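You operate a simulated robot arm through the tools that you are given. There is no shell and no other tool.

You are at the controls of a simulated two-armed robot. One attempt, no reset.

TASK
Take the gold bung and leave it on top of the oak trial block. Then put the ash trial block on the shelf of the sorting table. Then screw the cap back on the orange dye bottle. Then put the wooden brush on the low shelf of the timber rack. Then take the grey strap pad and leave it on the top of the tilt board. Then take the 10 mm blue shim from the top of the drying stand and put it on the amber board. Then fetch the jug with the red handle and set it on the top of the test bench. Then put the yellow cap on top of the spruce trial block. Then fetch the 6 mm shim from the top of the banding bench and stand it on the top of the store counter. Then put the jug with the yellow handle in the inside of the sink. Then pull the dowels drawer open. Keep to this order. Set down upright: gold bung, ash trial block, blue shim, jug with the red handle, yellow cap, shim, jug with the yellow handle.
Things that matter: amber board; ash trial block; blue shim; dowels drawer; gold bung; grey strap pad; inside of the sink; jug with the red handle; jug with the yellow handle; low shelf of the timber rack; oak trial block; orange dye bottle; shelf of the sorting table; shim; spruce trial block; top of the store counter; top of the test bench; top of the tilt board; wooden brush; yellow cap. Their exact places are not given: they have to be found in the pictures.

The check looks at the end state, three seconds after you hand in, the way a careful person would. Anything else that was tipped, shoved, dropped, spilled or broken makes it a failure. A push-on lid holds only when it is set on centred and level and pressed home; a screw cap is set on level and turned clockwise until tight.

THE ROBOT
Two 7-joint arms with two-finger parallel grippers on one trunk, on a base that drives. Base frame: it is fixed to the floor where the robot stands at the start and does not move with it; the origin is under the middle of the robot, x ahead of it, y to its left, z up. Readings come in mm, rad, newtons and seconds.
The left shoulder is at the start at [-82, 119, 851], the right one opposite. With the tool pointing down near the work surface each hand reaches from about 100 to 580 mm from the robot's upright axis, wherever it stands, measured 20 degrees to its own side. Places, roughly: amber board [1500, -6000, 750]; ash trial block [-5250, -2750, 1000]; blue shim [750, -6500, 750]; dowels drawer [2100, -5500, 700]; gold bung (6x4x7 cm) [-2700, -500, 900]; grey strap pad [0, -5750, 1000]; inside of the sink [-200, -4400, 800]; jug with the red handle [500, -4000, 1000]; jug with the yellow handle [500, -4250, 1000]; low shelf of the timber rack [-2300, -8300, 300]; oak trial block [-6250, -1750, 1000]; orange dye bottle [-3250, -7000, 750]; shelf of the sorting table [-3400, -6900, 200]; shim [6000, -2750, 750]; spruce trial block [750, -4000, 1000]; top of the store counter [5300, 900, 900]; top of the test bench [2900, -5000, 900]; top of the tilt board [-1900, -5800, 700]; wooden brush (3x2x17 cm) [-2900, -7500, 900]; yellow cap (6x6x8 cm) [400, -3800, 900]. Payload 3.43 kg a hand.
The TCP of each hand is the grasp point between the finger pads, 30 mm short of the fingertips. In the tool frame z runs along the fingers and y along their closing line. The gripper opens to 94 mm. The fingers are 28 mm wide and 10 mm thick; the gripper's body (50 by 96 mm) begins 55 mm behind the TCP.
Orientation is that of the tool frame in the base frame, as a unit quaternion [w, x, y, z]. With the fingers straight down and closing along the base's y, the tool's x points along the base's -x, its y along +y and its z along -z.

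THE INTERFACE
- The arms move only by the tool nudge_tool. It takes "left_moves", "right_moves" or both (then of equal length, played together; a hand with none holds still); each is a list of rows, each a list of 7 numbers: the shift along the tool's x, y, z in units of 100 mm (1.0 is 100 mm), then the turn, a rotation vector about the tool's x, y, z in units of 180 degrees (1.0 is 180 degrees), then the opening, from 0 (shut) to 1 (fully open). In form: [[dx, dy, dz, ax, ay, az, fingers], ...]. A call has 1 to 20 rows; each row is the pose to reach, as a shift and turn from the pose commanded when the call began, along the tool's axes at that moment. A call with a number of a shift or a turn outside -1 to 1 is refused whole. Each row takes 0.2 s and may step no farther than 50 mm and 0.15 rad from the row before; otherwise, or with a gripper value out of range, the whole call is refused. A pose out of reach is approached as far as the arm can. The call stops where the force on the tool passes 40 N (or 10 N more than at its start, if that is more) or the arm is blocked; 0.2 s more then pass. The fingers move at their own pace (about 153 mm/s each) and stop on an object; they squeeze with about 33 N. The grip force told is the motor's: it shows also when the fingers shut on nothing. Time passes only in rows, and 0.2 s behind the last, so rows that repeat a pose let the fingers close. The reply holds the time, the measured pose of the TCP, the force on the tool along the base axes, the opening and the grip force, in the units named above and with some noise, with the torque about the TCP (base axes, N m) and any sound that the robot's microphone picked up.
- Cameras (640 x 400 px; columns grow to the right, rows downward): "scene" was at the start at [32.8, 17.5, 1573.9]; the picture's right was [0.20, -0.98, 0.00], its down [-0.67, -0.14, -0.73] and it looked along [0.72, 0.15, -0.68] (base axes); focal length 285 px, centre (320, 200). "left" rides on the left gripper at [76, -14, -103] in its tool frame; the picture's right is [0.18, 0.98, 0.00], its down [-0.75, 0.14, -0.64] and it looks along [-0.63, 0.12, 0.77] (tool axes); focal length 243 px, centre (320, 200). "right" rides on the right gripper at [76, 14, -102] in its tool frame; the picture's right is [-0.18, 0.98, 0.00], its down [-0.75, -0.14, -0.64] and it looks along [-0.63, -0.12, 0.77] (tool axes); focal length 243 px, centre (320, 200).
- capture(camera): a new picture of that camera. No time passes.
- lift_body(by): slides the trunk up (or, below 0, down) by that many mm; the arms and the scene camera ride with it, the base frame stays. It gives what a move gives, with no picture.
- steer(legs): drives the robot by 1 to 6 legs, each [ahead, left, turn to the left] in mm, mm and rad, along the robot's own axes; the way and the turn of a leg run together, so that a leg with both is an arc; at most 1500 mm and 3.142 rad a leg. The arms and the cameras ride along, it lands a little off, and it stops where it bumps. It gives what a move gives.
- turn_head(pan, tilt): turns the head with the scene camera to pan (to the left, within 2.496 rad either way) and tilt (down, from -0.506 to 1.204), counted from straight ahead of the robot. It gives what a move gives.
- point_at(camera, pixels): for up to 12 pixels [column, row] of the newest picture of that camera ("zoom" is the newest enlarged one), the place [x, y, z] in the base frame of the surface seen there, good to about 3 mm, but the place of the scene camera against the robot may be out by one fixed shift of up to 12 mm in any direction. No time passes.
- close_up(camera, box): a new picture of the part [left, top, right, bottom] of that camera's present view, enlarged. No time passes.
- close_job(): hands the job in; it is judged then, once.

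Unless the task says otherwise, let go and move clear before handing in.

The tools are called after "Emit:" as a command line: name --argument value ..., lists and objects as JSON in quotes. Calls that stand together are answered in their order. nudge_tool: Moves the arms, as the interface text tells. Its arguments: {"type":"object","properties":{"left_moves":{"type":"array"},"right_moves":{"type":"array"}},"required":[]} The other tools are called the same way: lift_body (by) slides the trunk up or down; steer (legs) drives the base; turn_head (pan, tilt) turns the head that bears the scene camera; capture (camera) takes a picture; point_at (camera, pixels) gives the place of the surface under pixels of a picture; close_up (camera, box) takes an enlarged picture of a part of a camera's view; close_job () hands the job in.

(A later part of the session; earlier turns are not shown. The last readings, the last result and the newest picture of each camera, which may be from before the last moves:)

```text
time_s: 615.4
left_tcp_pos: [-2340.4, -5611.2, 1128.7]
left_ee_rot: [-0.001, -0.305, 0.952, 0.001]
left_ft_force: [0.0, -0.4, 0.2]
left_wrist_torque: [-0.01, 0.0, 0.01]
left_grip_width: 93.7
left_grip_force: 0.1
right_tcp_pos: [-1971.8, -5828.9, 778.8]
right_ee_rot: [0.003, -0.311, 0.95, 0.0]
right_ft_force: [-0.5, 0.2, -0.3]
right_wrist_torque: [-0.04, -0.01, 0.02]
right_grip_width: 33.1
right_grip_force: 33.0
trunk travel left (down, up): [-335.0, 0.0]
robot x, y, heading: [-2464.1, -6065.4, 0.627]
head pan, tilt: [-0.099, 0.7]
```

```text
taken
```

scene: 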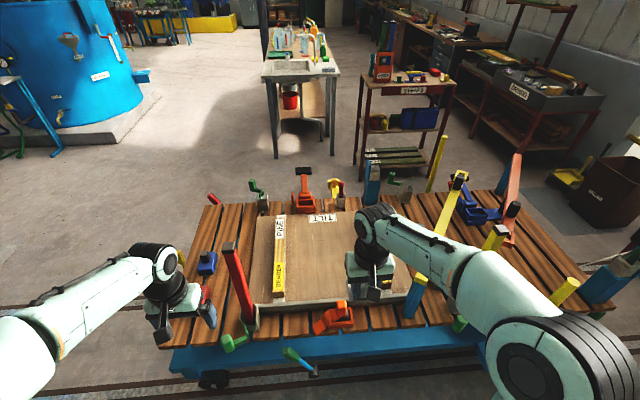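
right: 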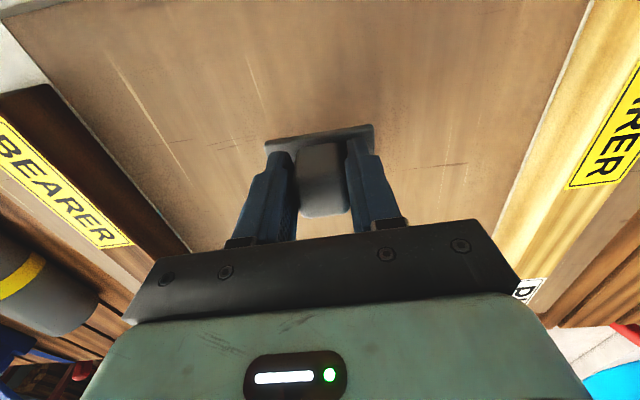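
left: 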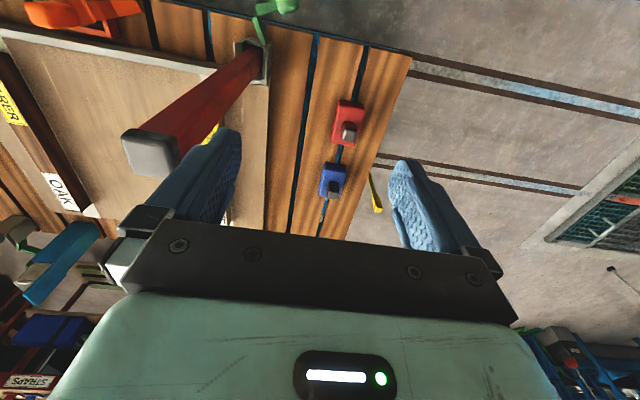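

Over clear board. I'll lower to contact in small steps.

Emit:
nudge_tool --right_moves '[[0, 0, 0.2, 0, 0, 0, 0], [0, 0, 0.31, 0, 0, 0, 0]]'

Emit:
nudge_tool --right_moves '[[0, 0, 0.02, 0, 0, 0, 0], [0, 0, 0.04, 0, 0, 0, 0]]'

Emit:
nudge_tool --right_moves '[[0, 0, 0.015, 0, 0, 0, 0], [0, 0, 0.03, 0, 0, 0, 0]]'

```text
time_s: 616.0
left_tcp_pos: [-2340.3, -5610.7, 1129.6]
left_ee_rot: [-0.001, -0.305, 0.952, 0.002]
left_ft_force: [0.0, -1.0, -0.1]
left_wrist_torque: [-0.02, 0.02, 0.05]
left_grip_width: 94.0
left_grip_force: 0.0
right_tcp_pos: [-1972.6, -5828.6, 750.2]
right_ee_rot: [0.002, -0.31, 0.951, -0.001]
right_ft_force: [-0.1, 0.2, -0.5]
right_wrist_torque: [0.03, 0.01, 0.02]
right_grip_width: 33.3
right_grip_force: 32.8
trunk travel left (down, up): [-335.0, 0.0]
robot x, y, heading: [-2463.5, -6064.2, 0.628]
head pan, tilt: [-0.099, 0.7]
```

```text
time_s: 616.6
left_tcp_pos: [-2340.1, -5612.1, 1128.7]
left_ee_rot: [-0.002, -0.305, 0.952, 0.002]
left_ft_force: [0.3, -0.5, 0.8]
left_wrist_torque: [-0.02, 0.02, 0.0]
left_grip_width: 94.1
left_grip_force: 0.0
right_tcp_pos: [-1972.1, -5828.5, 747.0]
right_ee_rot: [0.003, -0.31, 0.951, 0.0]
right_ft_force: [0.1, 0.2, -1.7]
right_wrist_torque: [0.01, 0.02, 0.02]
right_grip_width: 33.1
right_grip_force: 33.3
trunk travel left (down, up): [-335.0, 0.0]
robot x, y, heading: [-2467.6, -6062.4, 0.624]
head pan, tilt: [-0.099, 0.7]
```

```text
time_s: 617.2
left_tcp_pos: [-2340.2, -5611.6, 1130.2]
left_ee_rot: [-0.001, -0.305, 0.952, 0.002]
left_ft_force: [0.1, 0.1, -0.2]
left_wrist_torque: [0.0, -0.01, -0.01]
left_grip_width: 93.9
left_grip_force: 0.0
right_tcp_pos: [-1970.2, -5829.9, 743.9]
right_ee_rot: [0.002, -0.311, 0.951, 0.0]
right_ft_force: [-0.7, -0.6, 2.6]
right_wrist_torque: [0.08, 0.08, 0.02]
right_grip_width: 33.3
right_grip_force: 33.3
trunk travel left (down, up): [-335.0, 0.0]
robot x, y, heading: [-2465.4, -6063.9, 0.628]
head pan, tilt: [-0.099, 0.7]
```

Light contact at 743.9. I'll release and rise.

Emit:
nudge_tool --right_moves '[[0, 0, 0, 0, 0, 0, 0.4], [0, 0, 0, 0, 0, 0, 0.7], [0, 0, 0, 0, 0, 0, 0.7], [0, 0, -0.3, 0, 0, 0, 0.7], [0, 0, -0.7, 0, 0, 0, 0.8], [0.1, 0, -1.0, 0, 0, 0, 0.8]]'

Emit:
capture --camera "right"

Emit:
nudge_tool --right_moves '[[0.4, 0, -0.2, 0, 0, 0, 1], [0.8, -0.1, -0.4, 0, 0, 0, 1], [1.0, -0.2, -0.8, 0, 0, 0, 1]]'

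Emit:
nudge_tool --right_moves '[[0.3, 0, -0.2, 0, 0, 0, 1], [0.4, 0, -0.6, 0, 0, 0, 1], [0.4, 0, -1.0, 0, 0, 0, 1]]'

```text
time_s: 618.6
left_tcp_pos: [-2341.3, -5610.8, 1129.5]
left_ee_rot: [0.0, -0.305, 0.952, 0.002]
left_ft_force: [-0.3, 0.0, -0.4]
left_wrist_torque: [-0.02, 0.02, 0.0]
left_grip_width: 94.1
left_grip_force: 0.1
right_tcp_pos: [-1981.7, -5835.5, 841.8]
right_ee_rot: [0.002, -0.31, 0.951, 0.0]
right_ft_force: [-0.7, -0.2, -0.1]
right_wrist_torque: [0.03, 0.01, 0.01]
right_grip_width: 75.2
right_grip_force: 0.1
trunk travel left (down, up): [-335.0, 0.0]
robot x, y, heading: [-2465.3, -6063.9, 0.628]
head pan, tilt: [-0.099, 0.7]
```

```text
taken
```

right: 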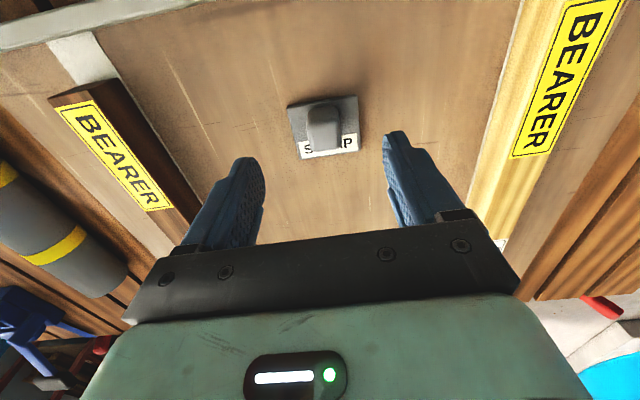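

```text
time_s: 619.4
left_tcp_pos: [-2341.7, -5611.8, 1129.2]
left_ee_rot: [-0.001, -0.306, 0.952, 0.002]
left_ft_force: [0.8, -1.2, 0.5]
left_wrist_torque: [0.0, 0.03, -0.05]
left_grip_width: 93.9
left_grip_force: 0.0
right_tcp_pos: [-2050.0, -5910.2, 922.7]
right_ee_rot: [0.002, -0.311, 0.95, 0.0]
right_ft_force: [0.2, 0.3, 0.1]
right_wrist_torque: [0.0, -0.01, -0.03]
right_grip_width: 94.2
right_grip_force: 0.1
trunk travel left (down, up): [-335.0, 0.0]
robot x, y, heading: [-2466.7, -6063.2, 0.627]
head pan, tilt: [-0.099, 0.7]
```

```text
time_s: 620.2
left_tcp_pos: [-2342.0, -5611.7, 1128.7]
left_ee_rot: [-0.001, -0.306, 0.952, 0.001]
left_ft_force: [0.4, 0.5, -0.1]
left_wrist_torque: [0.01, 0.01, -0.03]
left_grip_width: 94.1
left_grip_force: 0.0
right_tcp_pos: [-2082.0, -5933.6, 1023.5]
right_ee_rot: [0.002, -0.31, 0.951, 0.0]
right_ft_force: [-0.4, -0.3, 0.3]
right_wrist_torque: [0.01, 0.0, -0.01]
right_grip_width: 94.2
right_grip_force: 0.0
trunk travel left (down, up): [-335.0, 0.0]
robot x, y, heading: [-2463.5, -6062.9, 0.624]
head pan, tilt: [-0.099, 0.7]
```

The grey pad is on the tilt board. Now to the drying stand for the 10 mm blue shim: I'll back off and go around the trolley again.

Emit:
steer --legs '[[-150, 0, 0], [0, 0, 1.39], [610, 0, 0], [0, 0, -0.314], [757, 0, 0]]'

Emit:
steer --legs '[[0, 0, -1.083], [860, 0, 0], [0, 0, -0.72], [1005, 0, 0]]'

```text
time_s: 632.7
left_tcp_pos: [-3295.6, -4544.8, 1128.3]
left_ee_rot: [0.002, 0.752, -0.659, -0.001]
left_ft_force: [-0.4, -0.3, 0.1]
left_wrist_torque: [0.01, 0.01, -0.01]
left_grip_width: 93.8
left_grip_force: 0.0
right_tcp_pos: [-2889.1, -4468.8, 1022.7]
right_ee_rot: [-0.001, 0.756, -0.655, -0.001]
right_ft_force: [0.3, 0.5, 0.4]
right_wrist_torque: [0.0, 0.02, 0.01]
right_grip_width: 94.0
right_grip_force: 0.1
trunk travel left (down, up): [-335.0, 0.0]
robot x, y, heading: [-2955.9, -4869.0, 1.705]
head pan, tilt: [-0.099, 0.7]
```

```text
time_s: 646.7
left_tcp_pos: [-878.6, -4192.4, 1129.2]
left_ee_rot: [-0.001, 0.05, 0.999, 0.002]
left_ft_force: [-0.1, 0.4, -0.1]
left_wrist_torque: [-0.01, 0.01, 0.02]
left_grip_width: 93.9
left_grip_force: 0.1
right_tcp_pos: [-897.5, -4605.9, 1023.5]
right_ee_rot: [0.002, 0.045, 0.999, 0.0]
right_ft_force: [0.7, 0.4, -0.1]
right_wrist_torque: [0.02, -0.02, -0.01]
right_grip_width: 94.0
right_grip_force: 0.1
trunk travel left (down, up): [-335.0, 0.0]
robot x, y, heading: [-1269.4, -4451.2, -0.093]
head pan, tilt: [-0.099, 0.7]
```

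Emit:
turn_head --pan -0.75 --tilt 0.35

Emit:
capture --camera "scene"

Emit:
close_up --camera "scene" --box '[200, 80, 400, 205]'

Emit:
point_at --camera "zoom" --pixels '[[60, 240], [160, 310], [300, 240], [370, 240], [450, 240], [240, 210], [480, 330], [150, 200], [20, 260], [300, 200], [470, 395], [560, 300]]'

```text
time_s: 647.7
left_tcp_pos: [-879.4, -4192.1, 1128.8]
left_ee_rot: [-0.002, 0.049, 0.999, 0.001]
left_ft_force: [0.3, 0.2, 0.1]
left_wrist_torque: [0.01, 0.01, -0.02]
left_grip_width: 94.0
left_grip_force: 0.0
right_tcp_pos: [-897.3, -4604.9, 1023.8]
right_ee_rot: [0.001, 0.045, 0.999, -0.001]
right_ft_force: [-0.2, 0.6, -0.7]
right_wrist_torque: [0.0, -0.02, -0.02]
right_grip_width: 93.8
right_grip_force: 0.1
trunk travel left (down, up): [-335.0, 0.0]
robot x, y, heading: [-1271.4, -4447.2, -0.095]
head pan, tilt: [-0.75, 0.351]
```

```text
taken
```

scene: 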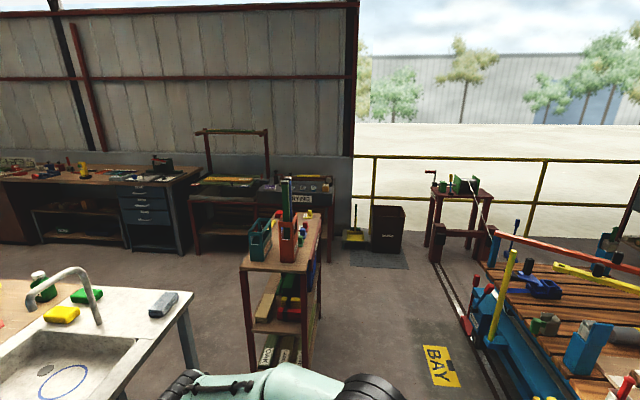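

```text
3.20 times, centred on (300, 142) of scene
```

zoom: 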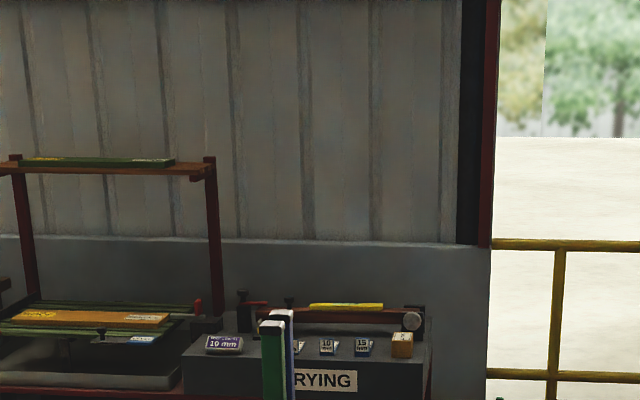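

```text
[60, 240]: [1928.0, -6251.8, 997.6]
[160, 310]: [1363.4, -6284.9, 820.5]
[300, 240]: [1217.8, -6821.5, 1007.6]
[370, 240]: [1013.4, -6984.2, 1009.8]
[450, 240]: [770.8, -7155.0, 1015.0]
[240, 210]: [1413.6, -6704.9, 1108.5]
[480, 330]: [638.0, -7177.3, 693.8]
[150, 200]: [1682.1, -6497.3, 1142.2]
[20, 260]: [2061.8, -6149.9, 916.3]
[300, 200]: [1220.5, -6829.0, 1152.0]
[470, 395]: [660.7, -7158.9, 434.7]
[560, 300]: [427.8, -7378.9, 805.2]
```

The drying stand stands along the wall at the end, front facing me diagonally. I'll go past the straps stand's front and around its end.

Emit:
steer --legs '[[0, 0, -1.224], [878, 0, 0], [0, 0, 0.391], [750, 0, 0], [0, 0, 0.164], [622, 0, 0]]'

Emit:
turn_head --pan 0.3 --tilt 0.5

Emit:
capture --camera "scene"

Emit:
point_at --camera "scene" --pixels '[[320, 250], [250, 250], [400, 250], [320, 200], [250, 200], [400, 200], [320, 300], [200, 250], [450, 200], [150, 200], [100, 250], [350, 170]]'

```text
time_s: 663.9
left_tcp_pos: [343.0, -6332.2, 1127.7]
left_ee_rot: [0.0, 0.366, 0.931, 0.002]
left_ft_force: [0.0, 0.0, 0.1]
left_wrist_torque: [0.01, -0.02, 0.03]
left_grip_width: 94.0
left_grip_force: 0.0
right_tcp_pos: [78.7, -6649.8, 1022.8]
right_ee_rot: [0.002, 0.362, 0.932, -0.001]
right_ft_force: [-0.1, -0.5, -0.1]
right_wrist_torque: [0.01, -0.01, 0.02]
right_grip_width: 94.1
right_grip_force: 0.0
trunk travel left (down, up): [-335.0, 0.0]
robot x, y, heading: [-121.0, -6294.4, -0.745]
head pan, tilt: [-0.75, 0.351]
```

```text
time_s: 665.2
left_tcp_pos: [344.1, -6330.9, 1128.5]
left_ee_rot: [-0.001, 0.366, 0.931, 0.002]
left_ft_force: [0.0, -0.4, -1.0]
left_wrist_torque: [0.01, -0.01, -0.03]
left_grip_width: 94.1
left_grip_force: 0.1
right_tcp_pos: [79.2, -6650.2, 1022.8]
right_ee_rot: [0.001, 0.362, 0.932, -0.002]
right_ft_force: [1.1, -0.9, 0.2]
right_wrist_torque: [-0.03, 0.0, 0.01]
right_grip_width: 93.9
right_grip_force: 0.1
trunk travel left (down, up): [-335.0, 0.0]
robot x, y, heading: [-127.4, -6297.0, -0.743]
head pan, tilt: [0.3, 0.499]
```

```text
taken
```

scene: 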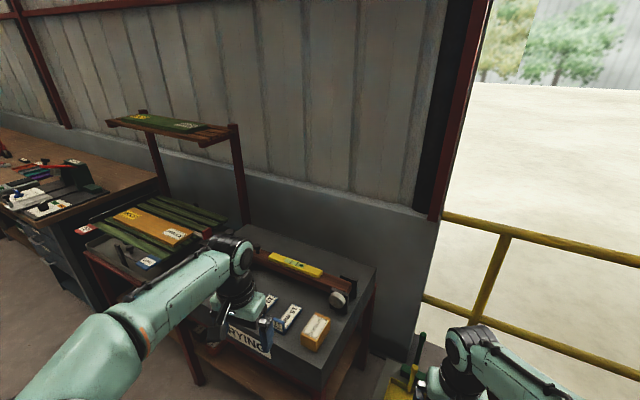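

```text
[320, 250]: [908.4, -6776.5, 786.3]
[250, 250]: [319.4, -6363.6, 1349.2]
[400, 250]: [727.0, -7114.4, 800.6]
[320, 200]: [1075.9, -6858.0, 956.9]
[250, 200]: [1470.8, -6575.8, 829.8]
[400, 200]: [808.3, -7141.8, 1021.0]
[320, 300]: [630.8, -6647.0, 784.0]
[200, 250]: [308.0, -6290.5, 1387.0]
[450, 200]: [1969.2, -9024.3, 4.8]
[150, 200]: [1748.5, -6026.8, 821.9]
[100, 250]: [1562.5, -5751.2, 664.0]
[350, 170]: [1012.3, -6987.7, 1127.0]
```

Emit:
close_up --camera "scene" --box '[200, 220, 400, 380]'

Emit:
turn_head --pan 0.7 --tilt 0.6

Emit:
capture --camera "scene"

```text
2.50 times, centred on (300, 300) of scene
```

zoom: 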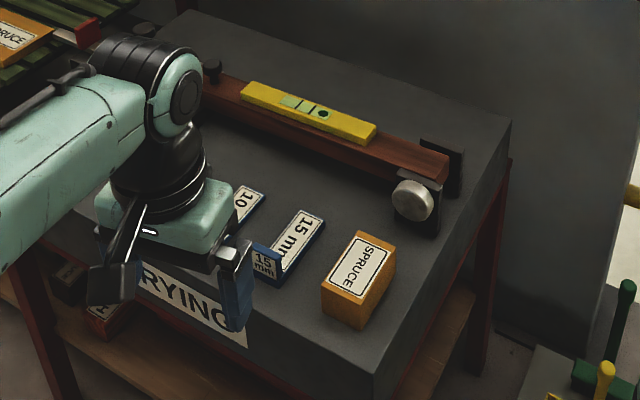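

```text
time_s: 666.1
left_tcp_pos: [343.4, -6332.1, 1128.4]
left_ee_rot: [0.0, 0.366, 0.931, 0.001]
left_ft_force: [-0.3, 0.3, 0.5]
left_wrist_torque: [0.04, -0.02, -0.04]
left_grip_width: 94.2
left_grip_force: 0.0
right_tcp_pos: [78.3, -6650.9, 1023.3]
right_ee_rot: [0.001, 0.362, 0.932, -0.001]
right_ft_force: [0.7, 0.3, 0.3]
right_wrist_torque: [0.03, 0.01, 0.01]
right_grip_width: 94.0
right_grip_force: 0.1
trunk travel left (down, up): [-335.0, 0.0]
robot x, y, heading: [-119.1, -6300.5, -0.751]
head pan, tilt: [0.7, 0.6]
```

```text
taken
```

scene: 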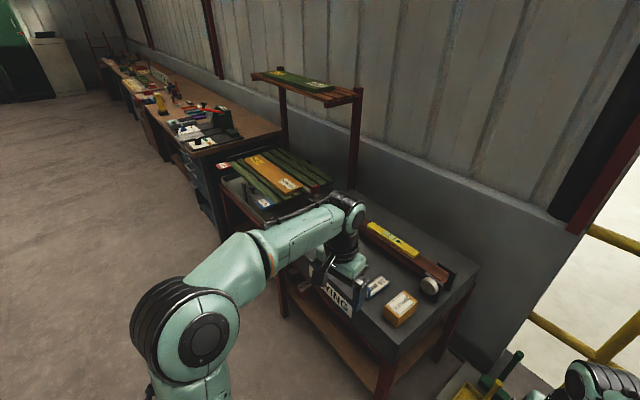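

The shims ("10", "15 mm") stand on the drying stand's near part. I'll move over so they're in front of me, going ahead first and then left to stay clear of the straps stand.

Emit:
steer --legs '[[180, 0, 0], [0, 480, 0], [0, 0, -0.16]]'

Emit:
turn_head --pan 0.0 --tilt 0.75

Emit:
capture --camera "scene"

Emit:
capture --camera "right"

```text
time_s: 672.6
left_tcp_pos: [787.1, -6173.4, 1128.2]
left_ee_rot: [0.0, 0.437, 0.899, 0.002]
left_ft_force: [0.8, 0.7, -0.2]
left_wrist_torque: [-0.02, -0.01, 0.01]
left_grip_width: 94.0
left_grip_force: 0.0
right_tcp_pos: [475.8, -6447.4, 1023.0]
right_ee_rot: [0.001, 0.432, 0.902, -0.002]
right_ft_force: [0.6, -0.3, 0.3]
right_wrist_torque: [0.02, -0.01, -0.01]
right_grip_width: 94.1
right_grip_force: 0.2
trunk travel left (down, up): [-335.0, 0.0]
robot x, y, heading: [330.8, -6068.5, -0.9]
head pan, tilt: [0.7, 0.6]
```

```text
time_s: 673.6
left_tcp_pos: [786.1, -6172.3, 1129.0]
left_ee_rot: [0.0, 0.437, 0.899, 0.002]
left_ft_force: [0.5, 0.7, -0.1]
left_wrist_torque: [0.01, -0.01, 0.0]
left_grip_width: 93.6
left_grip_force: 0.1
right_tcp_pos: [476.7, -6447.0, 1023.1]
right_ee_rot: [0.001, 0.432, 0.902, -0.001]
right_ft_force: [1.2, 0.1, 0.2]
right_wrist_torque: [0.04, -0.06, 0.01]
right_grip_width: 94.2
right_grip_force: 0.0
trunk travel left (down, up): [-335.0, 0.0]
robot x, y, heading: [329.4, -6071.5, -0.899]
head pan, tilt: [0.0, 0.75]
```

```text
taken
```

scene: 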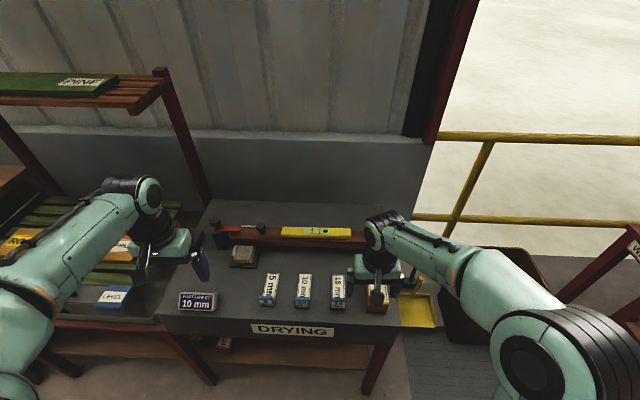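

```text
taken
```

right: 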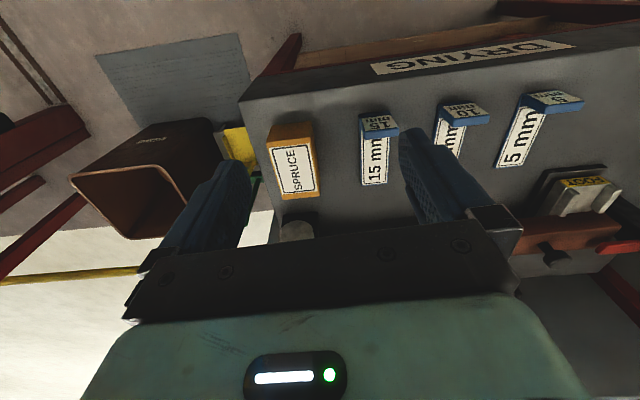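

Emit:
close_up --camera "scene" --box '[160, 220, 400, 340]'

Emit:
close_up --camera "right" --box '[340, 70, 620, 230]'

```text
2.67 times, centred on (280, 280) of scene
```

zoom: 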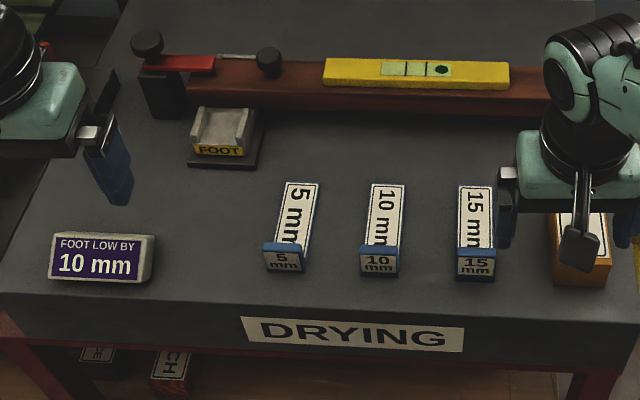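

```text
2.29 times, centred on (480, 150) of right
```

zoom: 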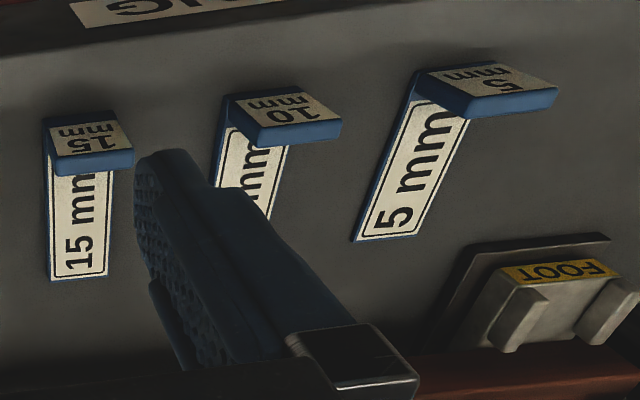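

The shims are L-shaped: a flat strip with an upright front tab. The 10 mm one is in the middle. I'll shift the right hand over it and measure.

Emit:
nudge_tool --right_moves '[[0, 0.4, 0, 0, 0, 0, 1], [0, 0.8, 0, 0, 0, 0, 1], [0, 0.95, 0.2, 0, 0, 0, 1], [0, 0.95, 0.5, 0, 0, 0, 1]]'

Emit:
capture --camera "right"

Emit:
close_up --camera "right" --box '[260, 60, 380, 180]'

```text
time_s: 674.6
left_tcp_pos: [786.6, -6173.0, 1128.9]
left_ee_rot: [0.001, 0.436, 0.9, 0.002]
left_ft_force: [0.1, -1.1, -0.8]
left_wrist_torque: [0.01, 0.0, 0.0]
left_grip_width: 94.2
left_grip_force: 0.1
right_tcp_pos: [549.2, -6388.1, 972.2]
right_ee_rot: [0.001, 0.433, 0.901, -0.001]
right_ft_force: [0.9, -0.2, -0.8]
right_wrist_torque: [0.01, -0.01, -0.01]
right_grip_width: 93.9
right_grip_force: 0.1
trunk travel left (down, up): [-335.0, 0.0]
robot x, y, heading: [332.4, -6069.3, -0.9]
head pan, tilt: [0.0, 0.75]
```

```text
taken
```

right: 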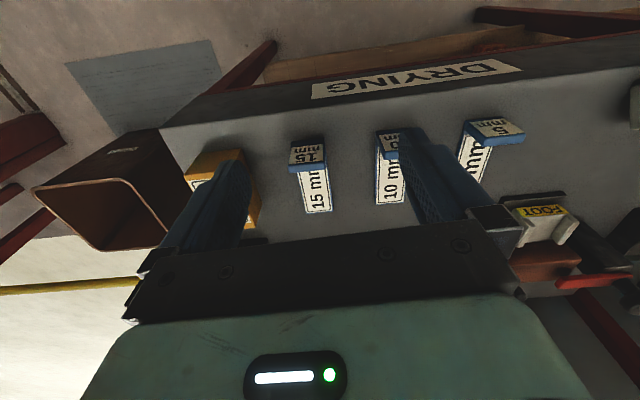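

```text
3.33 times, centred on (320, 120) of right
```

zoom: 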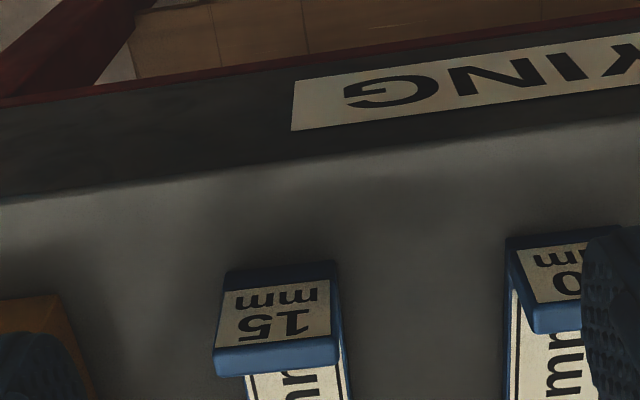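

Emit:
nudge_tool --right_moves '[[-0.1, 0.4, 0, 0, 0, 0, 1], [-0.2, 0.75, 0, 0, 0, 0, 1]]'

Emit:
capture --camera "right"

Emit:
close_up --camera "right" --box '[260, 60, 380, 180]'

```text
time_s: 675.2
left_tcp_pos: [786.4, -6172.6, 1127.1]
left_ee_rot: [0.0, 0.437, 0.899, 0.002]
left_ft_force: [-0.5, -0.8, -0.6]
left_wrist_torque: [-0.03, -0.03, 0.03]
left_grip_width: 93.9
left_grip_force: 0.1
right_tcp_pos: [621.6, -6356.2, 972.6]
right_ee_rot: [0.002, 0.433, 0.902, -0.002]
right_ft_force: [0.0, 0.7, 0.9]
right_wrist_torque: [0.0, 0.02, 0.01]
right_grip_width: 93.9
right_grip_force: 0.1
trunk travel left (down, up): [-335.0, 0.0]
robot x, y, heading: [332.2, -6067.1, -0.898]
head pan, tilt: [0.0, 0.75]
```

```text
taken
```

right: 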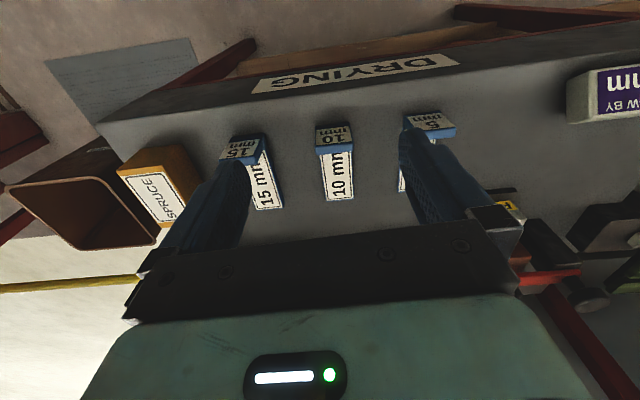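

```text
3.33 times, centred on (320, 120) of right
```

zoom: 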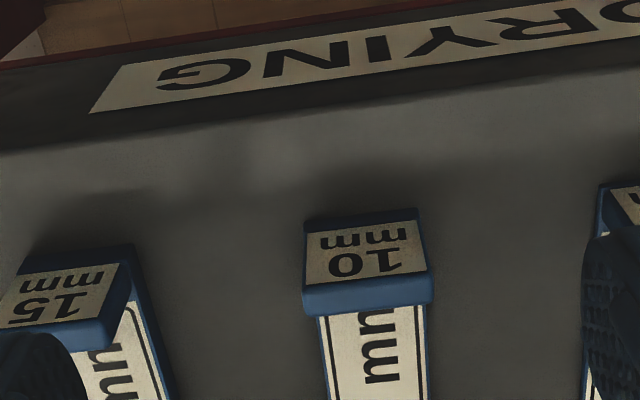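

Emit:
point_at --camera "zoom" --pixels '[[305, 230], [418, 218], [310, 295], [425, 290], [365, 250], [370, 300], [330, 330], [415, 330], [370, 390], [250, 300], [365, 200], [500, 350]]'

Emit:
point_at --camera "right" --pixels '[[338, 195], [326, 200], [352, 197], [340, 170], [335, 150], [255, 145], [435, 130]]'

```text
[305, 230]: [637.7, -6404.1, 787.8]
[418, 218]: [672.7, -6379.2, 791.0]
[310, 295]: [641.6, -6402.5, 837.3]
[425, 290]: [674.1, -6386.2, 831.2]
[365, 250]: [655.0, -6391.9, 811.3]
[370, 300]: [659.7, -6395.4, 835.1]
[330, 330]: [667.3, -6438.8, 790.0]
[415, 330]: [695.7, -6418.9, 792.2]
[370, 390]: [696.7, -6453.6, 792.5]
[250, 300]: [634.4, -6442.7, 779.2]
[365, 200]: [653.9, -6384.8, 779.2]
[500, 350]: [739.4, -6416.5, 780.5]
```

```text
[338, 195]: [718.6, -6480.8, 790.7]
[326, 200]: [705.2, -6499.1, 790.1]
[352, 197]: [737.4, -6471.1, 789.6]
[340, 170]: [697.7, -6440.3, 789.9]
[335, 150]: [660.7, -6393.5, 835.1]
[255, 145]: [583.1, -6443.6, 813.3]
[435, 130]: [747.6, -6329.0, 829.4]
```

The 10 mm shim's tab is centred at about (658,-6397), 40 mm wide, z 780 to 835, with its strip pointing away from me. I'll align the hand with it (0.05 rad), lower to TCP z≈815, and grip across the tab.

Emit:
nudge_tool --right_moves '[[-0.3, 0.01, 0, 0, 0, 0.008, 0.75], [-0.632, 0.024, 0, 0, 0, 0.017, 0.75], [-0.632, 0.024, 0.4, 0, 0, 0.017, 0.75], [-0.632, 0.024, 0.8, 0, 0, 0.017, 0.75], [-0.632, 0.024, 1.0, 0, 0, 0.017, 0.75]]'

Emit:
capture --camera "right"

```text
time_s: 676.5
left_tcp_pos: [787.0, -6174.2, 1128.1]
left_ee_rot: [0.0, 0.436, 0.9, 0.002]
left_ft_force: [0.0, -0.1, -0.8]
left_wrist_torque: [0.0, 0.01, 0.01]
left_grip_width: 93.9
left_grip_force: 0.0
right_tcp_pos: [663.5, -6404.9, 871.7]
right_ee_rot: [0.001, 0.457, 0.889, -0.002]
right_ft_force: [0.4, 0.0, -0.2]
right_wrist_torque: [0.0, 0.0, 0.0]
right_grip_width: 70.6
right_grip_force: 0.0
trunk travel left (down, up): [-335.0, 0.0]
robot x, y, heading: [331.9, -6073.5, -0.895]
head pan, tilt: [0.0, 0.75]
```

```text
taken
```

right: 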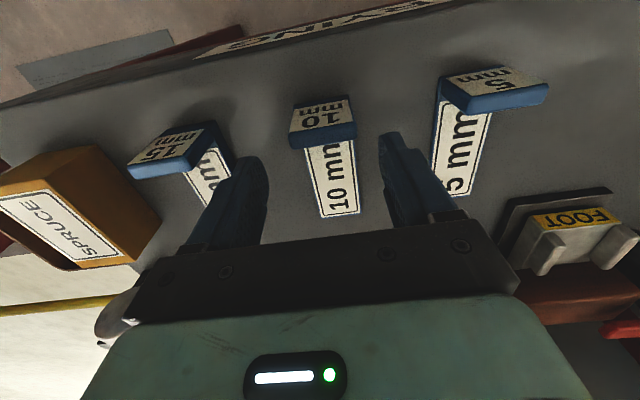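

Emit:
point_at --camera "right" --pixels '[[296, 142], [353, 136], [325, 139], [325, 147], [316, 165], [345, 160], [338, 210], [200, 140], [465, 105]]'

```text
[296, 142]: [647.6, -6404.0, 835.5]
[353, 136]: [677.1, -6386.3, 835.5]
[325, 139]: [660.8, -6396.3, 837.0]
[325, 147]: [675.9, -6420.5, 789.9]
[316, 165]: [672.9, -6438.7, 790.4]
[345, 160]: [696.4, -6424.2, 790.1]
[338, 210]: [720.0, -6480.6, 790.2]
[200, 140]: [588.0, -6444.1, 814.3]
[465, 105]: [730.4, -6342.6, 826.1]
```

Emit:
nudge_tool --right_moves '[[0, 0.03, 0.3, 0, 0, 0, 0.75], [0, 0.03, 0.565, 0, 0, 0, 0.75], [0, 0.03, 0.565, 0, 0, 0, 0.1], [0, 0.03, 0.565, 0, 0, 0, 0.1], [0, 0.03, 0.565, 0, 0, 0, 0.1]]'

Emit:
nudge_tool --right_moves '[[0, 0, -0.1, 0, 0, 0, 0.1], [0, 0, -0.4, 0, 0, 0, 0.1], [0, 0, -0.8, 0, 0, 0, 0.1]]'

Emit:
capture --camera "right"

```text
time_s: 677.6
left_tcp_pos: [786.5, -6173.5, 1129.5]
left_ee_rot: [0.001, 0.437, 0.899, 0.001]
left_ft_force: [0.8, -0.3, 0.8]
left_wrist_torque: [0.03, 0.0, -0.01]
left_grip_width: 94.1
left_grip_force: 0.1
right_tcp_pos: [665.7, -6401.6, 816.1]
right_ee_rot: [0.001, 0.455, 0.89, -0.002]
right_ft_force: [0.4, -0.5, -0.4]
right_wrist_torque: [0.05, 0.01, 0.01]
right_grip_width: 47.5
right_grip_force: 32.6
trunk travel left (down, up): [-335.0, 0.0]
robot x, y, heading: [330.6, -6068.7, -0.897]
head pan, tilt: [0.0, 0.75]
```

```text
time_s: 678.5
left_tcp_pos: [785.9, -6172.6, 1129.0]
left_ee_rot: [0.0, 0.437, 0.899, 0.002]
left_ft_force: [0.1, 1.5, 0.1]
left_wrist_torque: [-0.01, -0.04, -0.03]
left_grip_width: 94.2
left_grip_force: 0.1
right_tcp_pos: [665.4, -6403.0, 897.0]
right_ee_rot: [0.002, 0.455, 0.891, -0.002]
right_ft_force: [-0.7, -0.1, -1.2]
right_wrist_torque: [0.06, 0.03, 0.01]
right_grip_width: 47.5
right_grip_force: 33.0
trunk travel left (down, up): [-335.0, 0.0]
robot x, y, heading: [331.2, -6070.2, -0.898]
head pan, tilt: [0.0, 0.75]
```

```text
taken
```

right: 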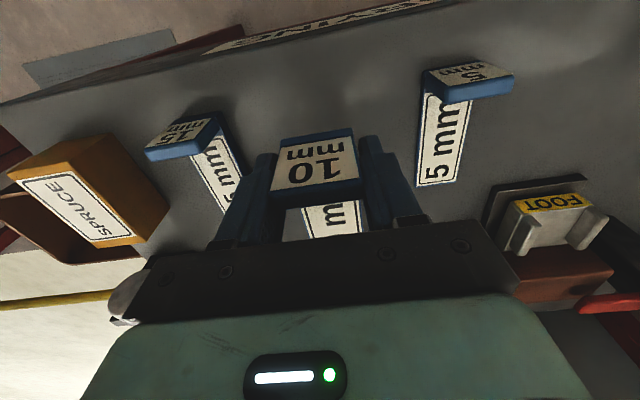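

The shim is lifted, held at 47.5 mm. I'll raise it more and find the amber board on the next bench to the left.

Emit:
nudge_tool --right_moves '[[0.2, 0, -0.3, 0, 0, 0, 0.1], [0.5, 0, -0.6, 0, 0, 0, 0.1], [0.8, 0, -0.9, 0, 0, 0, 0.1]]'

Emit:
turn_head --pan 0.8 --tilt 0.6

Emit:
capture --camera "scene"

Emit:
close_up --camera "scene" --box '[160, 150, 440, 330]'

```text
time_s: 679.2
left_tcp_pos: [786.1, -6172.4, 1128.3]
left_ee_rot: [0.001, 0.436, 0.9, 0.002]
left_ft_force: [0.2, -0.1, 0.7]
left_wrist_torque: [0.01, -0.05, -0.03]
left_grip_width: 94.0
left_grip_force: 0.2
right_tcp_pos: [617.5, -6336.9, 989.1]
right_ee_rot: [0.002, 0.456, 0.89, -0.002]
right_ft_force: [-1.1, -0.5, -1.4]
right_wrist_torque: [0.0, 0.02, -0.03]
right_grip_width: 47.4
right_grip_force: 33.3
trunk travel left (down, up): [-335.0, 0.0]
robot x, y, heading: [329.8, -6068.1, -0.897]
head pan, tilt: [0.0, 0.75]
```

```text
time_s: 680.4
left_tcp_pos: [786.8, -6172.4, 1128.8]
left_ee_rot: [0.0, 0.436, 0.9, 0.002]
left_ft_force: [-0.2, 0.1, -1.1]
left_wrist_torque: [0.0, -0.01, -0.02]
left_grip_width: 93.7
left_grip_force: 0.1
right_tcp_pos: [617.7, -6338.5, 986.9]
right_ee_rot: [0.001, 0.456, 0.89, -0.002]
right_ft_force: [0.4, -0.8, -1.3]
right_wrist_torque: [0.03, 0.0, 0.01]
right_grip_width: 47.3
right_grip_force: 32.8
trunk travel left (down, up): [-335.0, 0.0]
robot x, y, heading: [329.5, -6068.0, -0.893]
head pan, tilt: [0.799, 0.6]
```

```text
taken
```

scene: 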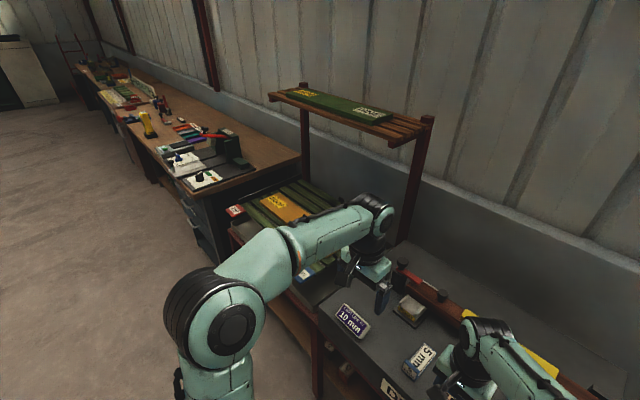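

```text
2.22 times, centred on (300, 240) of scene
```

zoom: 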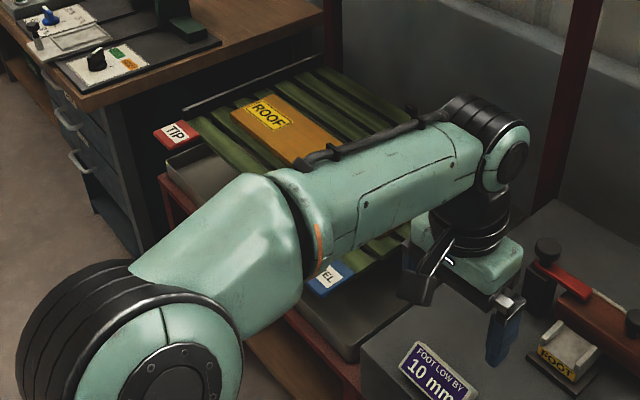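

The amber board is the orange one labelled ROOF, lying across green slats on the next rack. I'll measure it.

Emit:
point_at --camera "scene" --pixels '[[270, 200], [282, 207], [295, 214], [265, 203], [290, 200], [255, 210], [300, 195], [240, 235], [235, 212], [310, 275], [325, 262]]'

```text
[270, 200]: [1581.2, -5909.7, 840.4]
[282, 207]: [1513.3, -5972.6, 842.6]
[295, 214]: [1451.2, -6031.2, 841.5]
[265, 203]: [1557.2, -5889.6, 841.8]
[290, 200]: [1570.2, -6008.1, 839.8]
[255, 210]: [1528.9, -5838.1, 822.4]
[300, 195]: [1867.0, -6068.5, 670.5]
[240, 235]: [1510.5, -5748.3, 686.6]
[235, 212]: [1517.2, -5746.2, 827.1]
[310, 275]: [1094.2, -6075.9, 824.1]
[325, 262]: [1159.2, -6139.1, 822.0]
```

The amber board's top is at z≈841 around (1480,-6000). I'll sidestep left along the wall to it.

Emit:
steer --legs '[[0, 980, 0], [100, 0, 0]]'

Emit:
turn_head --pan 0.0 --tilt 0.75

Emit:
capture --camera "scene"

Emit:
capture --camera "left"

```text
time_s: 690.0
left_tcp_pos: [1607.0, -5645.7, 1128.9]
left_ee_rot: [0.0, 0.437, 0.899, 0.002]
left_ft_force: [0.0, 0.1, -0.6]
left_wrist_torque: [-0.01, 0.0, 0.02]
left_grip_width: 93.9
left_grip_force: 0.1
right_tcp_pos: [1439.1, -5809.9, 987.8]
right_ee_rot: [0.001, 0.457, 0.889, -0.002]
right_ft_force: [0.4, 0.7, -1.5]
right_wrist_torque: [-0.01, 0.01, 0.02]
right_grip_width: 47.5
right_grip_force: 32.9
trunk travel left (down, up): [-335.0, 0.0]
robot x, y, heading: [1152.0, -5542.3, -0.9]
head pan, tilt: [0.799, 0.6]
```

```text
time_s: 691.1
left_tcp_pos: [1608.6, -5645.8, 1129.0]
left_ee_rot: [-0.001, 0.437, 0.899, 0.002]
left_ft_force: [0.2, 0.1, 0.9]
left_wrist_torque: [0.01, 0.03, -0.01]
left_grip_width: 93.8
left_grip_force: 0.0
right_tcp_pos: [1438.6, -5810.1, 989.9]
right_ee_rot: [0.001, 0.456, 0.89, -0.002]
right_ft_force: [0.3, -0.4, -0.8]
right_wrist_torque: [0.03, 0.06, 0.0]
right_grip_width: 47.5
right_grip_force: 33.0
trunk travel left (down, up): [-335.0, 0.0]
robot x, y, heading: [1146.3, -5539.1, -0.899]
head pan, tilt: [0.0, 0.75]
```

```text
taken
```

scene: 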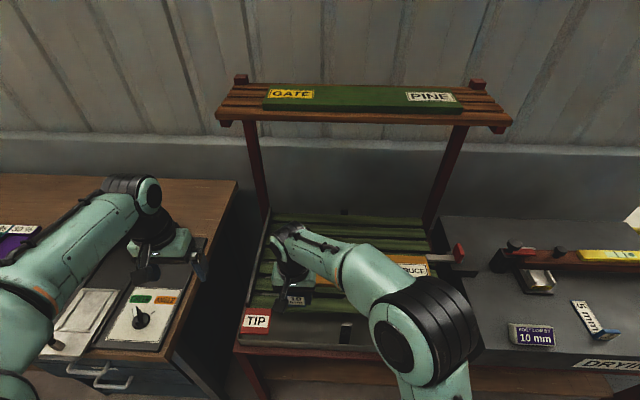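

```text
taken
```

left: 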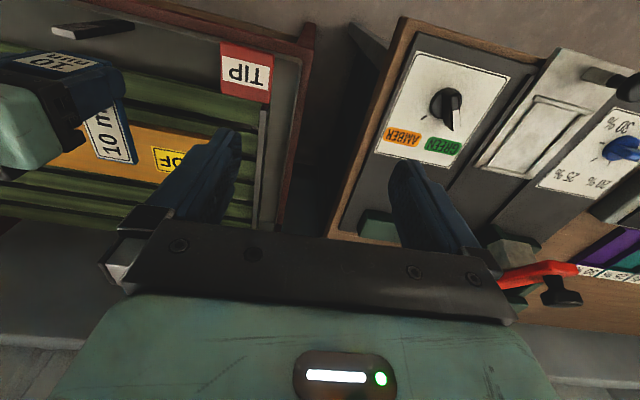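

Emit:
point_at --camera "scene" --pixels '[[350, 118], [240, 115], [480, 122], [350, 95], [410, 268], [425, 270], [260, 320], [340, 310], [270, 240], [400, 345]]'

Emit:
point_at --camera "left" --pixels '[[160, 165], [150, 150], [70, 165], [80, 155], [170, 150], [180, 160], [20, 150], [60, 200], [150, 130], [245, 75], [270, 180]]'

Emit:
capture --camera "right"

```text
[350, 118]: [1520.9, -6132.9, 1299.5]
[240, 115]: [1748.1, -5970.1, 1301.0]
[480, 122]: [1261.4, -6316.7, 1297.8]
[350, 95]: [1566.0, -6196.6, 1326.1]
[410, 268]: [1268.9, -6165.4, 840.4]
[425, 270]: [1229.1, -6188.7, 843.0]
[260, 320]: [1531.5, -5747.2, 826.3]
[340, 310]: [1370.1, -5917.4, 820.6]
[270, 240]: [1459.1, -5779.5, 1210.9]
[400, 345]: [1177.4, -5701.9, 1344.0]
```

```text
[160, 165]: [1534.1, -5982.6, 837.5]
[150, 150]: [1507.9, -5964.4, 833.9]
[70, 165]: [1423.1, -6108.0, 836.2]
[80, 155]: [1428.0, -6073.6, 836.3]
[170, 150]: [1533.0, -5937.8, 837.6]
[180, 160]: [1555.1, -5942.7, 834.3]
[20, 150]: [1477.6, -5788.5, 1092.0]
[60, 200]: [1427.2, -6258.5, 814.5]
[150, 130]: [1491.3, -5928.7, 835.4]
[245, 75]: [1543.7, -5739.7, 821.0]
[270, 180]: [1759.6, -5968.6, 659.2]
```

```text
taken
```

right: 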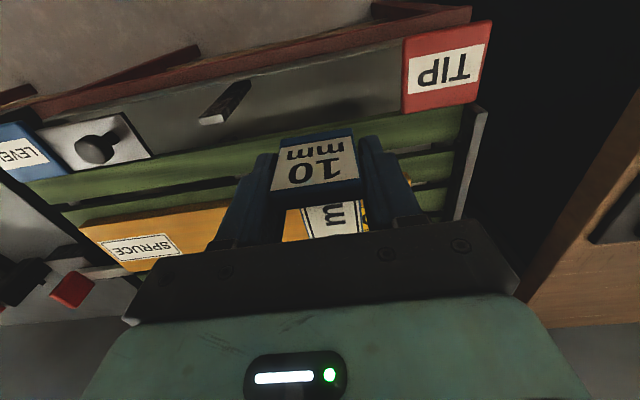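

Emit:
point_at --camera "right" --pixels '[[200, 212], [195, 250], [120, 220], [130, 265], [160, 235], [90, 230], [300, 215], [225, 205], [200, 200], [215, 255], [240, 180]]'

```text
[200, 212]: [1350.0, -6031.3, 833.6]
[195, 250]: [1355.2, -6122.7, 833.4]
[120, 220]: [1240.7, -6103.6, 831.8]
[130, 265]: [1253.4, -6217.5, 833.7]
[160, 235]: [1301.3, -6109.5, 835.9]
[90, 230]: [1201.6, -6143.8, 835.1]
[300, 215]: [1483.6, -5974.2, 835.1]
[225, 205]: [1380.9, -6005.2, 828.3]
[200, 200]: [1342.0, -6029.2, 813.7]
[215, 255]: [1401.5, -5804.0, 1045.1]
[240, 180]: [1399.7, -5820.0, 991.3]
```

The amber board (z≈836) is about 100 mm wide, running parallel to the wall, and the shim's base is about 117 mm long, so I'll turn the shim 90° to lie along the board. First I'll go forward 90 mm and move the hand to the right.

Emit:
steer --legs '[[90, 0, 0]]'

Emit:
nudge_tool --right_moves '[[0.1, -0.4, 0, 0, 0, 0, 0.1], [0.2, -0.8, 0, 0, 0, 0, 0.1], [0.2, -1.0, 0, 0, 0, 0, 0.1]]'

Emit:
nudge_tool --right_moves '[[0, -0.4, 0, 0, 0, -0.03, 0.1], [0, -0.8, 0, 0, 0, -0.07, 0.1], [0, -0.8, 0, 0, 0, -0.11, 0.1], [0, -0.8, 0, 0, 0, -0.155, 0.1], [0, -0.8, 0, 0, 0, -0.2, 0.1], [0, -0.8, 0, 0, 0, -0.245, 0.1], [0, -0.8, 0, 0, 0, -0.29, 0.1], [0, -0.8, 0, 0, 0, -0.335, 0.1], [0, -0.8, 0, 0, 0, -0.38, 0.1], [0, -0.8, 0, 0, 0, -0.425, 0.1], [0, -0.8, 0, 0, 0, -0.47, 0.1], [0, -0.8, 0, 0, 0, -0.49, 0.1]]'

Emit:
capture --camera "right"

Emit:
capture --camera "left"

```text
time_s: 692.2
left_tcp_pos: [1662.5, -5715.4, 1128.6]
left_ee_rot: [0.001, 0.438, 0.899, 0.002]
left_ft_force: [0.9, 0.2, -0.1]
left_wrist_torque: [0.0, 0.0, 0.02]
left_grip_width: 93.9
left_grip_force: 0.0
right_tcp_pos: [1493.4, -5879.1, 988.5]
right_ee_rot: [0.001, 0.457, 0.889, -0.002]
right_ft_force: [-1.5, 0.1, -0.3]
right_wrist_torque: [0.04, 0.01, -0.02]
right_grip_width: 47.4
right_grip_force: 33.2
trunk travel left (down, up): [-335.0, 0.0]
robot x, y, heading: [1210.2, -5607.0, -0.904]
head pan, tilt: [0.0, 0.75]
```

```text
time_s: 693.0
left_tcp_pos: [1664.0, -5716.7, 1128.4]
left_ee_rot: [0.0, 0.438, 0.899, 0.002]
left_ft_force: [-0.5, 0.6, -0.1]
left_wrist_torque: [0.0, 0.02, -0.03]
left_grip_width: 93.9
left_grip_force: 0.1
right_tcp_pos: [1400.7, -5921.8, 988.0]
right_ee_rot: [0.001, 0.456, 0.89, -0.002]
right_ft_force: [0.2, -0.4, -1.1]
right_wrist_torque: [0.05, 0.01, 0.01]
right_grip_width: 47.6
right_grip_force: 32.8
trunk travel left (down, up): [-335.0, 0.0]
robot x, y, heading: [1209.8, -5609.0, -0.9]
head pan, tilt: [0.0, 0.75]
```

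```text
time_s: 695.6
left_tcp_pos: [1662.6, -5715.2, 1128.8]
left_ee_rot: [0.0, 0.438, 0.899, 0.002]
left_ft_force: [0.8, -0.9, 1.4]
left_wrist_torque: [0.0, 0.01, -0.04]
left_grip_width: 94.0
left_grip_force: 0.0
right_tcp_pos: [1335.4, -5968.8, 988.6]
right_ee_rot: [0.001, -0.293, 0.956, -0.003]
right_ft_force: [0.1, -1.3, -0.3]
right_wrist_torque: [-0.01, 0.0, -0.02]
right_grip_width: 47.4
right_grip_force: 33.3
trunk travel left (down, up): [-335.0, 0.0]
robot x, y, heading: [1205.6, -5613.3, -0.9]
head pan, tilt: [0.0, 0.75]
```

```text
taken
```

right: 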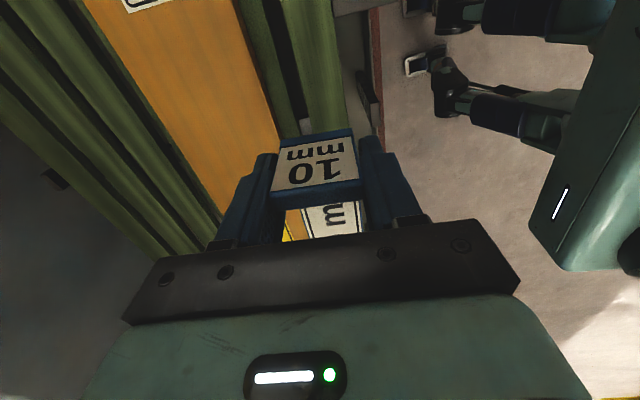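

```text
taken
```

left: 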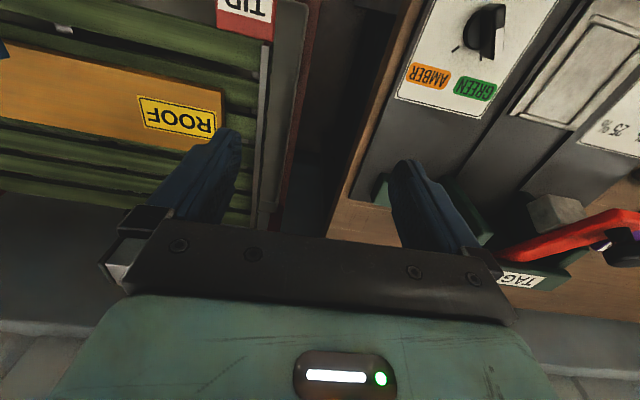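

Emit:
point_at --camera "right" --pixels '[[232, 20], [262, 90], [120, 40], [165, 110], [205, 70], [240, 120]]'

Emit:
point_at --camera "left" --pixels '[[60, 52], [150, 75], [215, 95], [40, 120], [120, 138], [215, 125], [100, 95]]'

```text
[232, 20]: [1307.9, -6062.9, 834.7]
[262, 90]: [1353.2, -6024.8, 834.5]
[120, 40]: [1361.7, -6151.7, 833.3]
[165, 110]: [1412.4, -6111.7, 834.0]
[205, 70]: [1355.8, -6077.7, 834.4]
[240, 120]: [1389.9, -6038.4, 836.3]
```

```text
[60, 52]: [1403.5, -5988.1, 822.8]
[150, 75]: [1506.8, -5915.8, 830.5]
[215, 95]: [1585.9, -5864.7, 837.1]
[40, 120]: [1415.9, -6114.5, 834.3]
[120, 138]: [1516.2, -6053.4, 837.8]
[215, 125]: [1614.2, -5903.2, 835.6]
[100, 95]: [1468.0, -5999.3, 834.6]
```

The board's centre line is clear. I'll move over it and lower to contact (expected TCP ≈ 872).

Emit:
nudge_tool --right_moves '[[0.05, -0.4, 0, 0, 0, 0, 0.1], [0.1, -0.8, 0, 0, 0, 0, 0.1], [0.1, -1.0, 0.2, 0, 0, 0, 0.1], [0.1, -1.0, 0.5, 0, 0, 0, 0.1]]'

Emit:
nudge_tool --right_moves '[[0.0, -0.127, 0.2, 0, 0, 0, 0.1], [0.0, -0.127, 0.45, 0, 0, 0, 0.1], [0.0, -0.127, 0.58, 0, 0, 0, 0.1]]'

Emit:
capture --camera "right"

Emit:
capture --camera "left"

```text
time_s: 696.6
left_tcp_pos: [1663.9, -5716.2, 1129.1]
left_ee_rot: [0.0, 0.437, 0.899, 0.002]
left_ft_force: [-0.3, 1.2, -0.4]
left_wrist_torque: [-0.01, 0.03, 0.01]
left_grip_width: 94.0
left_grip_force: 0.1
right_tcp_pos: [1383.5, -6058.0, 939.3]
right_ee_rot: [0.0, -0.292, 0.956, -0.002]
right_ft_force: [0.1, 0.2, -0.8]
right_wrist_torque: [0.04, 0.01, -0.01]
right_grip_width: 47.6
right_grip_force: 32.9
trunk travel left (down, up): [-335.0, 0.0]
robot x, y, heading: [1206.7, -5609.8, -0.898]
head pan, tilt: [0.0, 0.75]
```

```text
time_s: 697.4
left_tcp_pos: [1662.9, -5714.8, 1128.6]
left_ee_rot: [-0.001, 0.437, 0.899, 0.002]
left_ft_force: [-0.1, -0.5, 0.1]
left_wrist_torque: [0.03, -0.02, 0.0]
left_grip_width: 94.3
left_grip_force: 0.0
right_tcp_pos: [1391.7, -6068.0, 880.7]
right_ee_rot: [0.0, -0.29, 0.957, -0.002]
right_ft_force: [0.8, 0.2, -0.6]
right_wrist_torque: [-0.01, 0.04, 0.02]
right_grip_width: 47.6
right_grip_force: 33.4
trunk travel left (down, up): [-335.0, 0.0]
robot x, y, heading: [1205.9, -5614.3, -0.898]
head pan, tilt: [0.0, 0.75]
```

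```text
taken
```

right: 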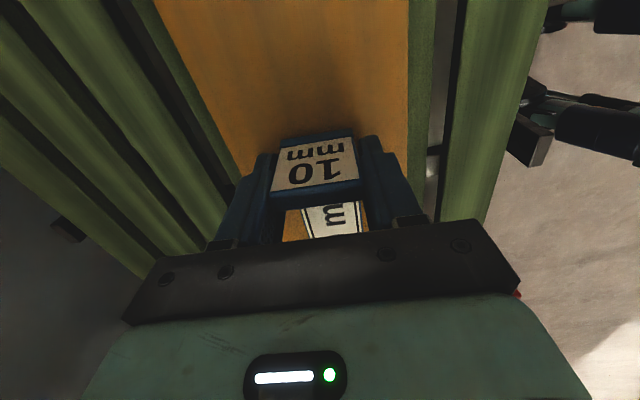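

```text
taken
```

left: 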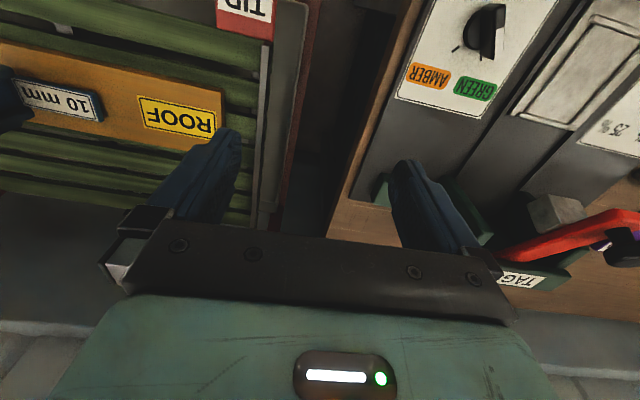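

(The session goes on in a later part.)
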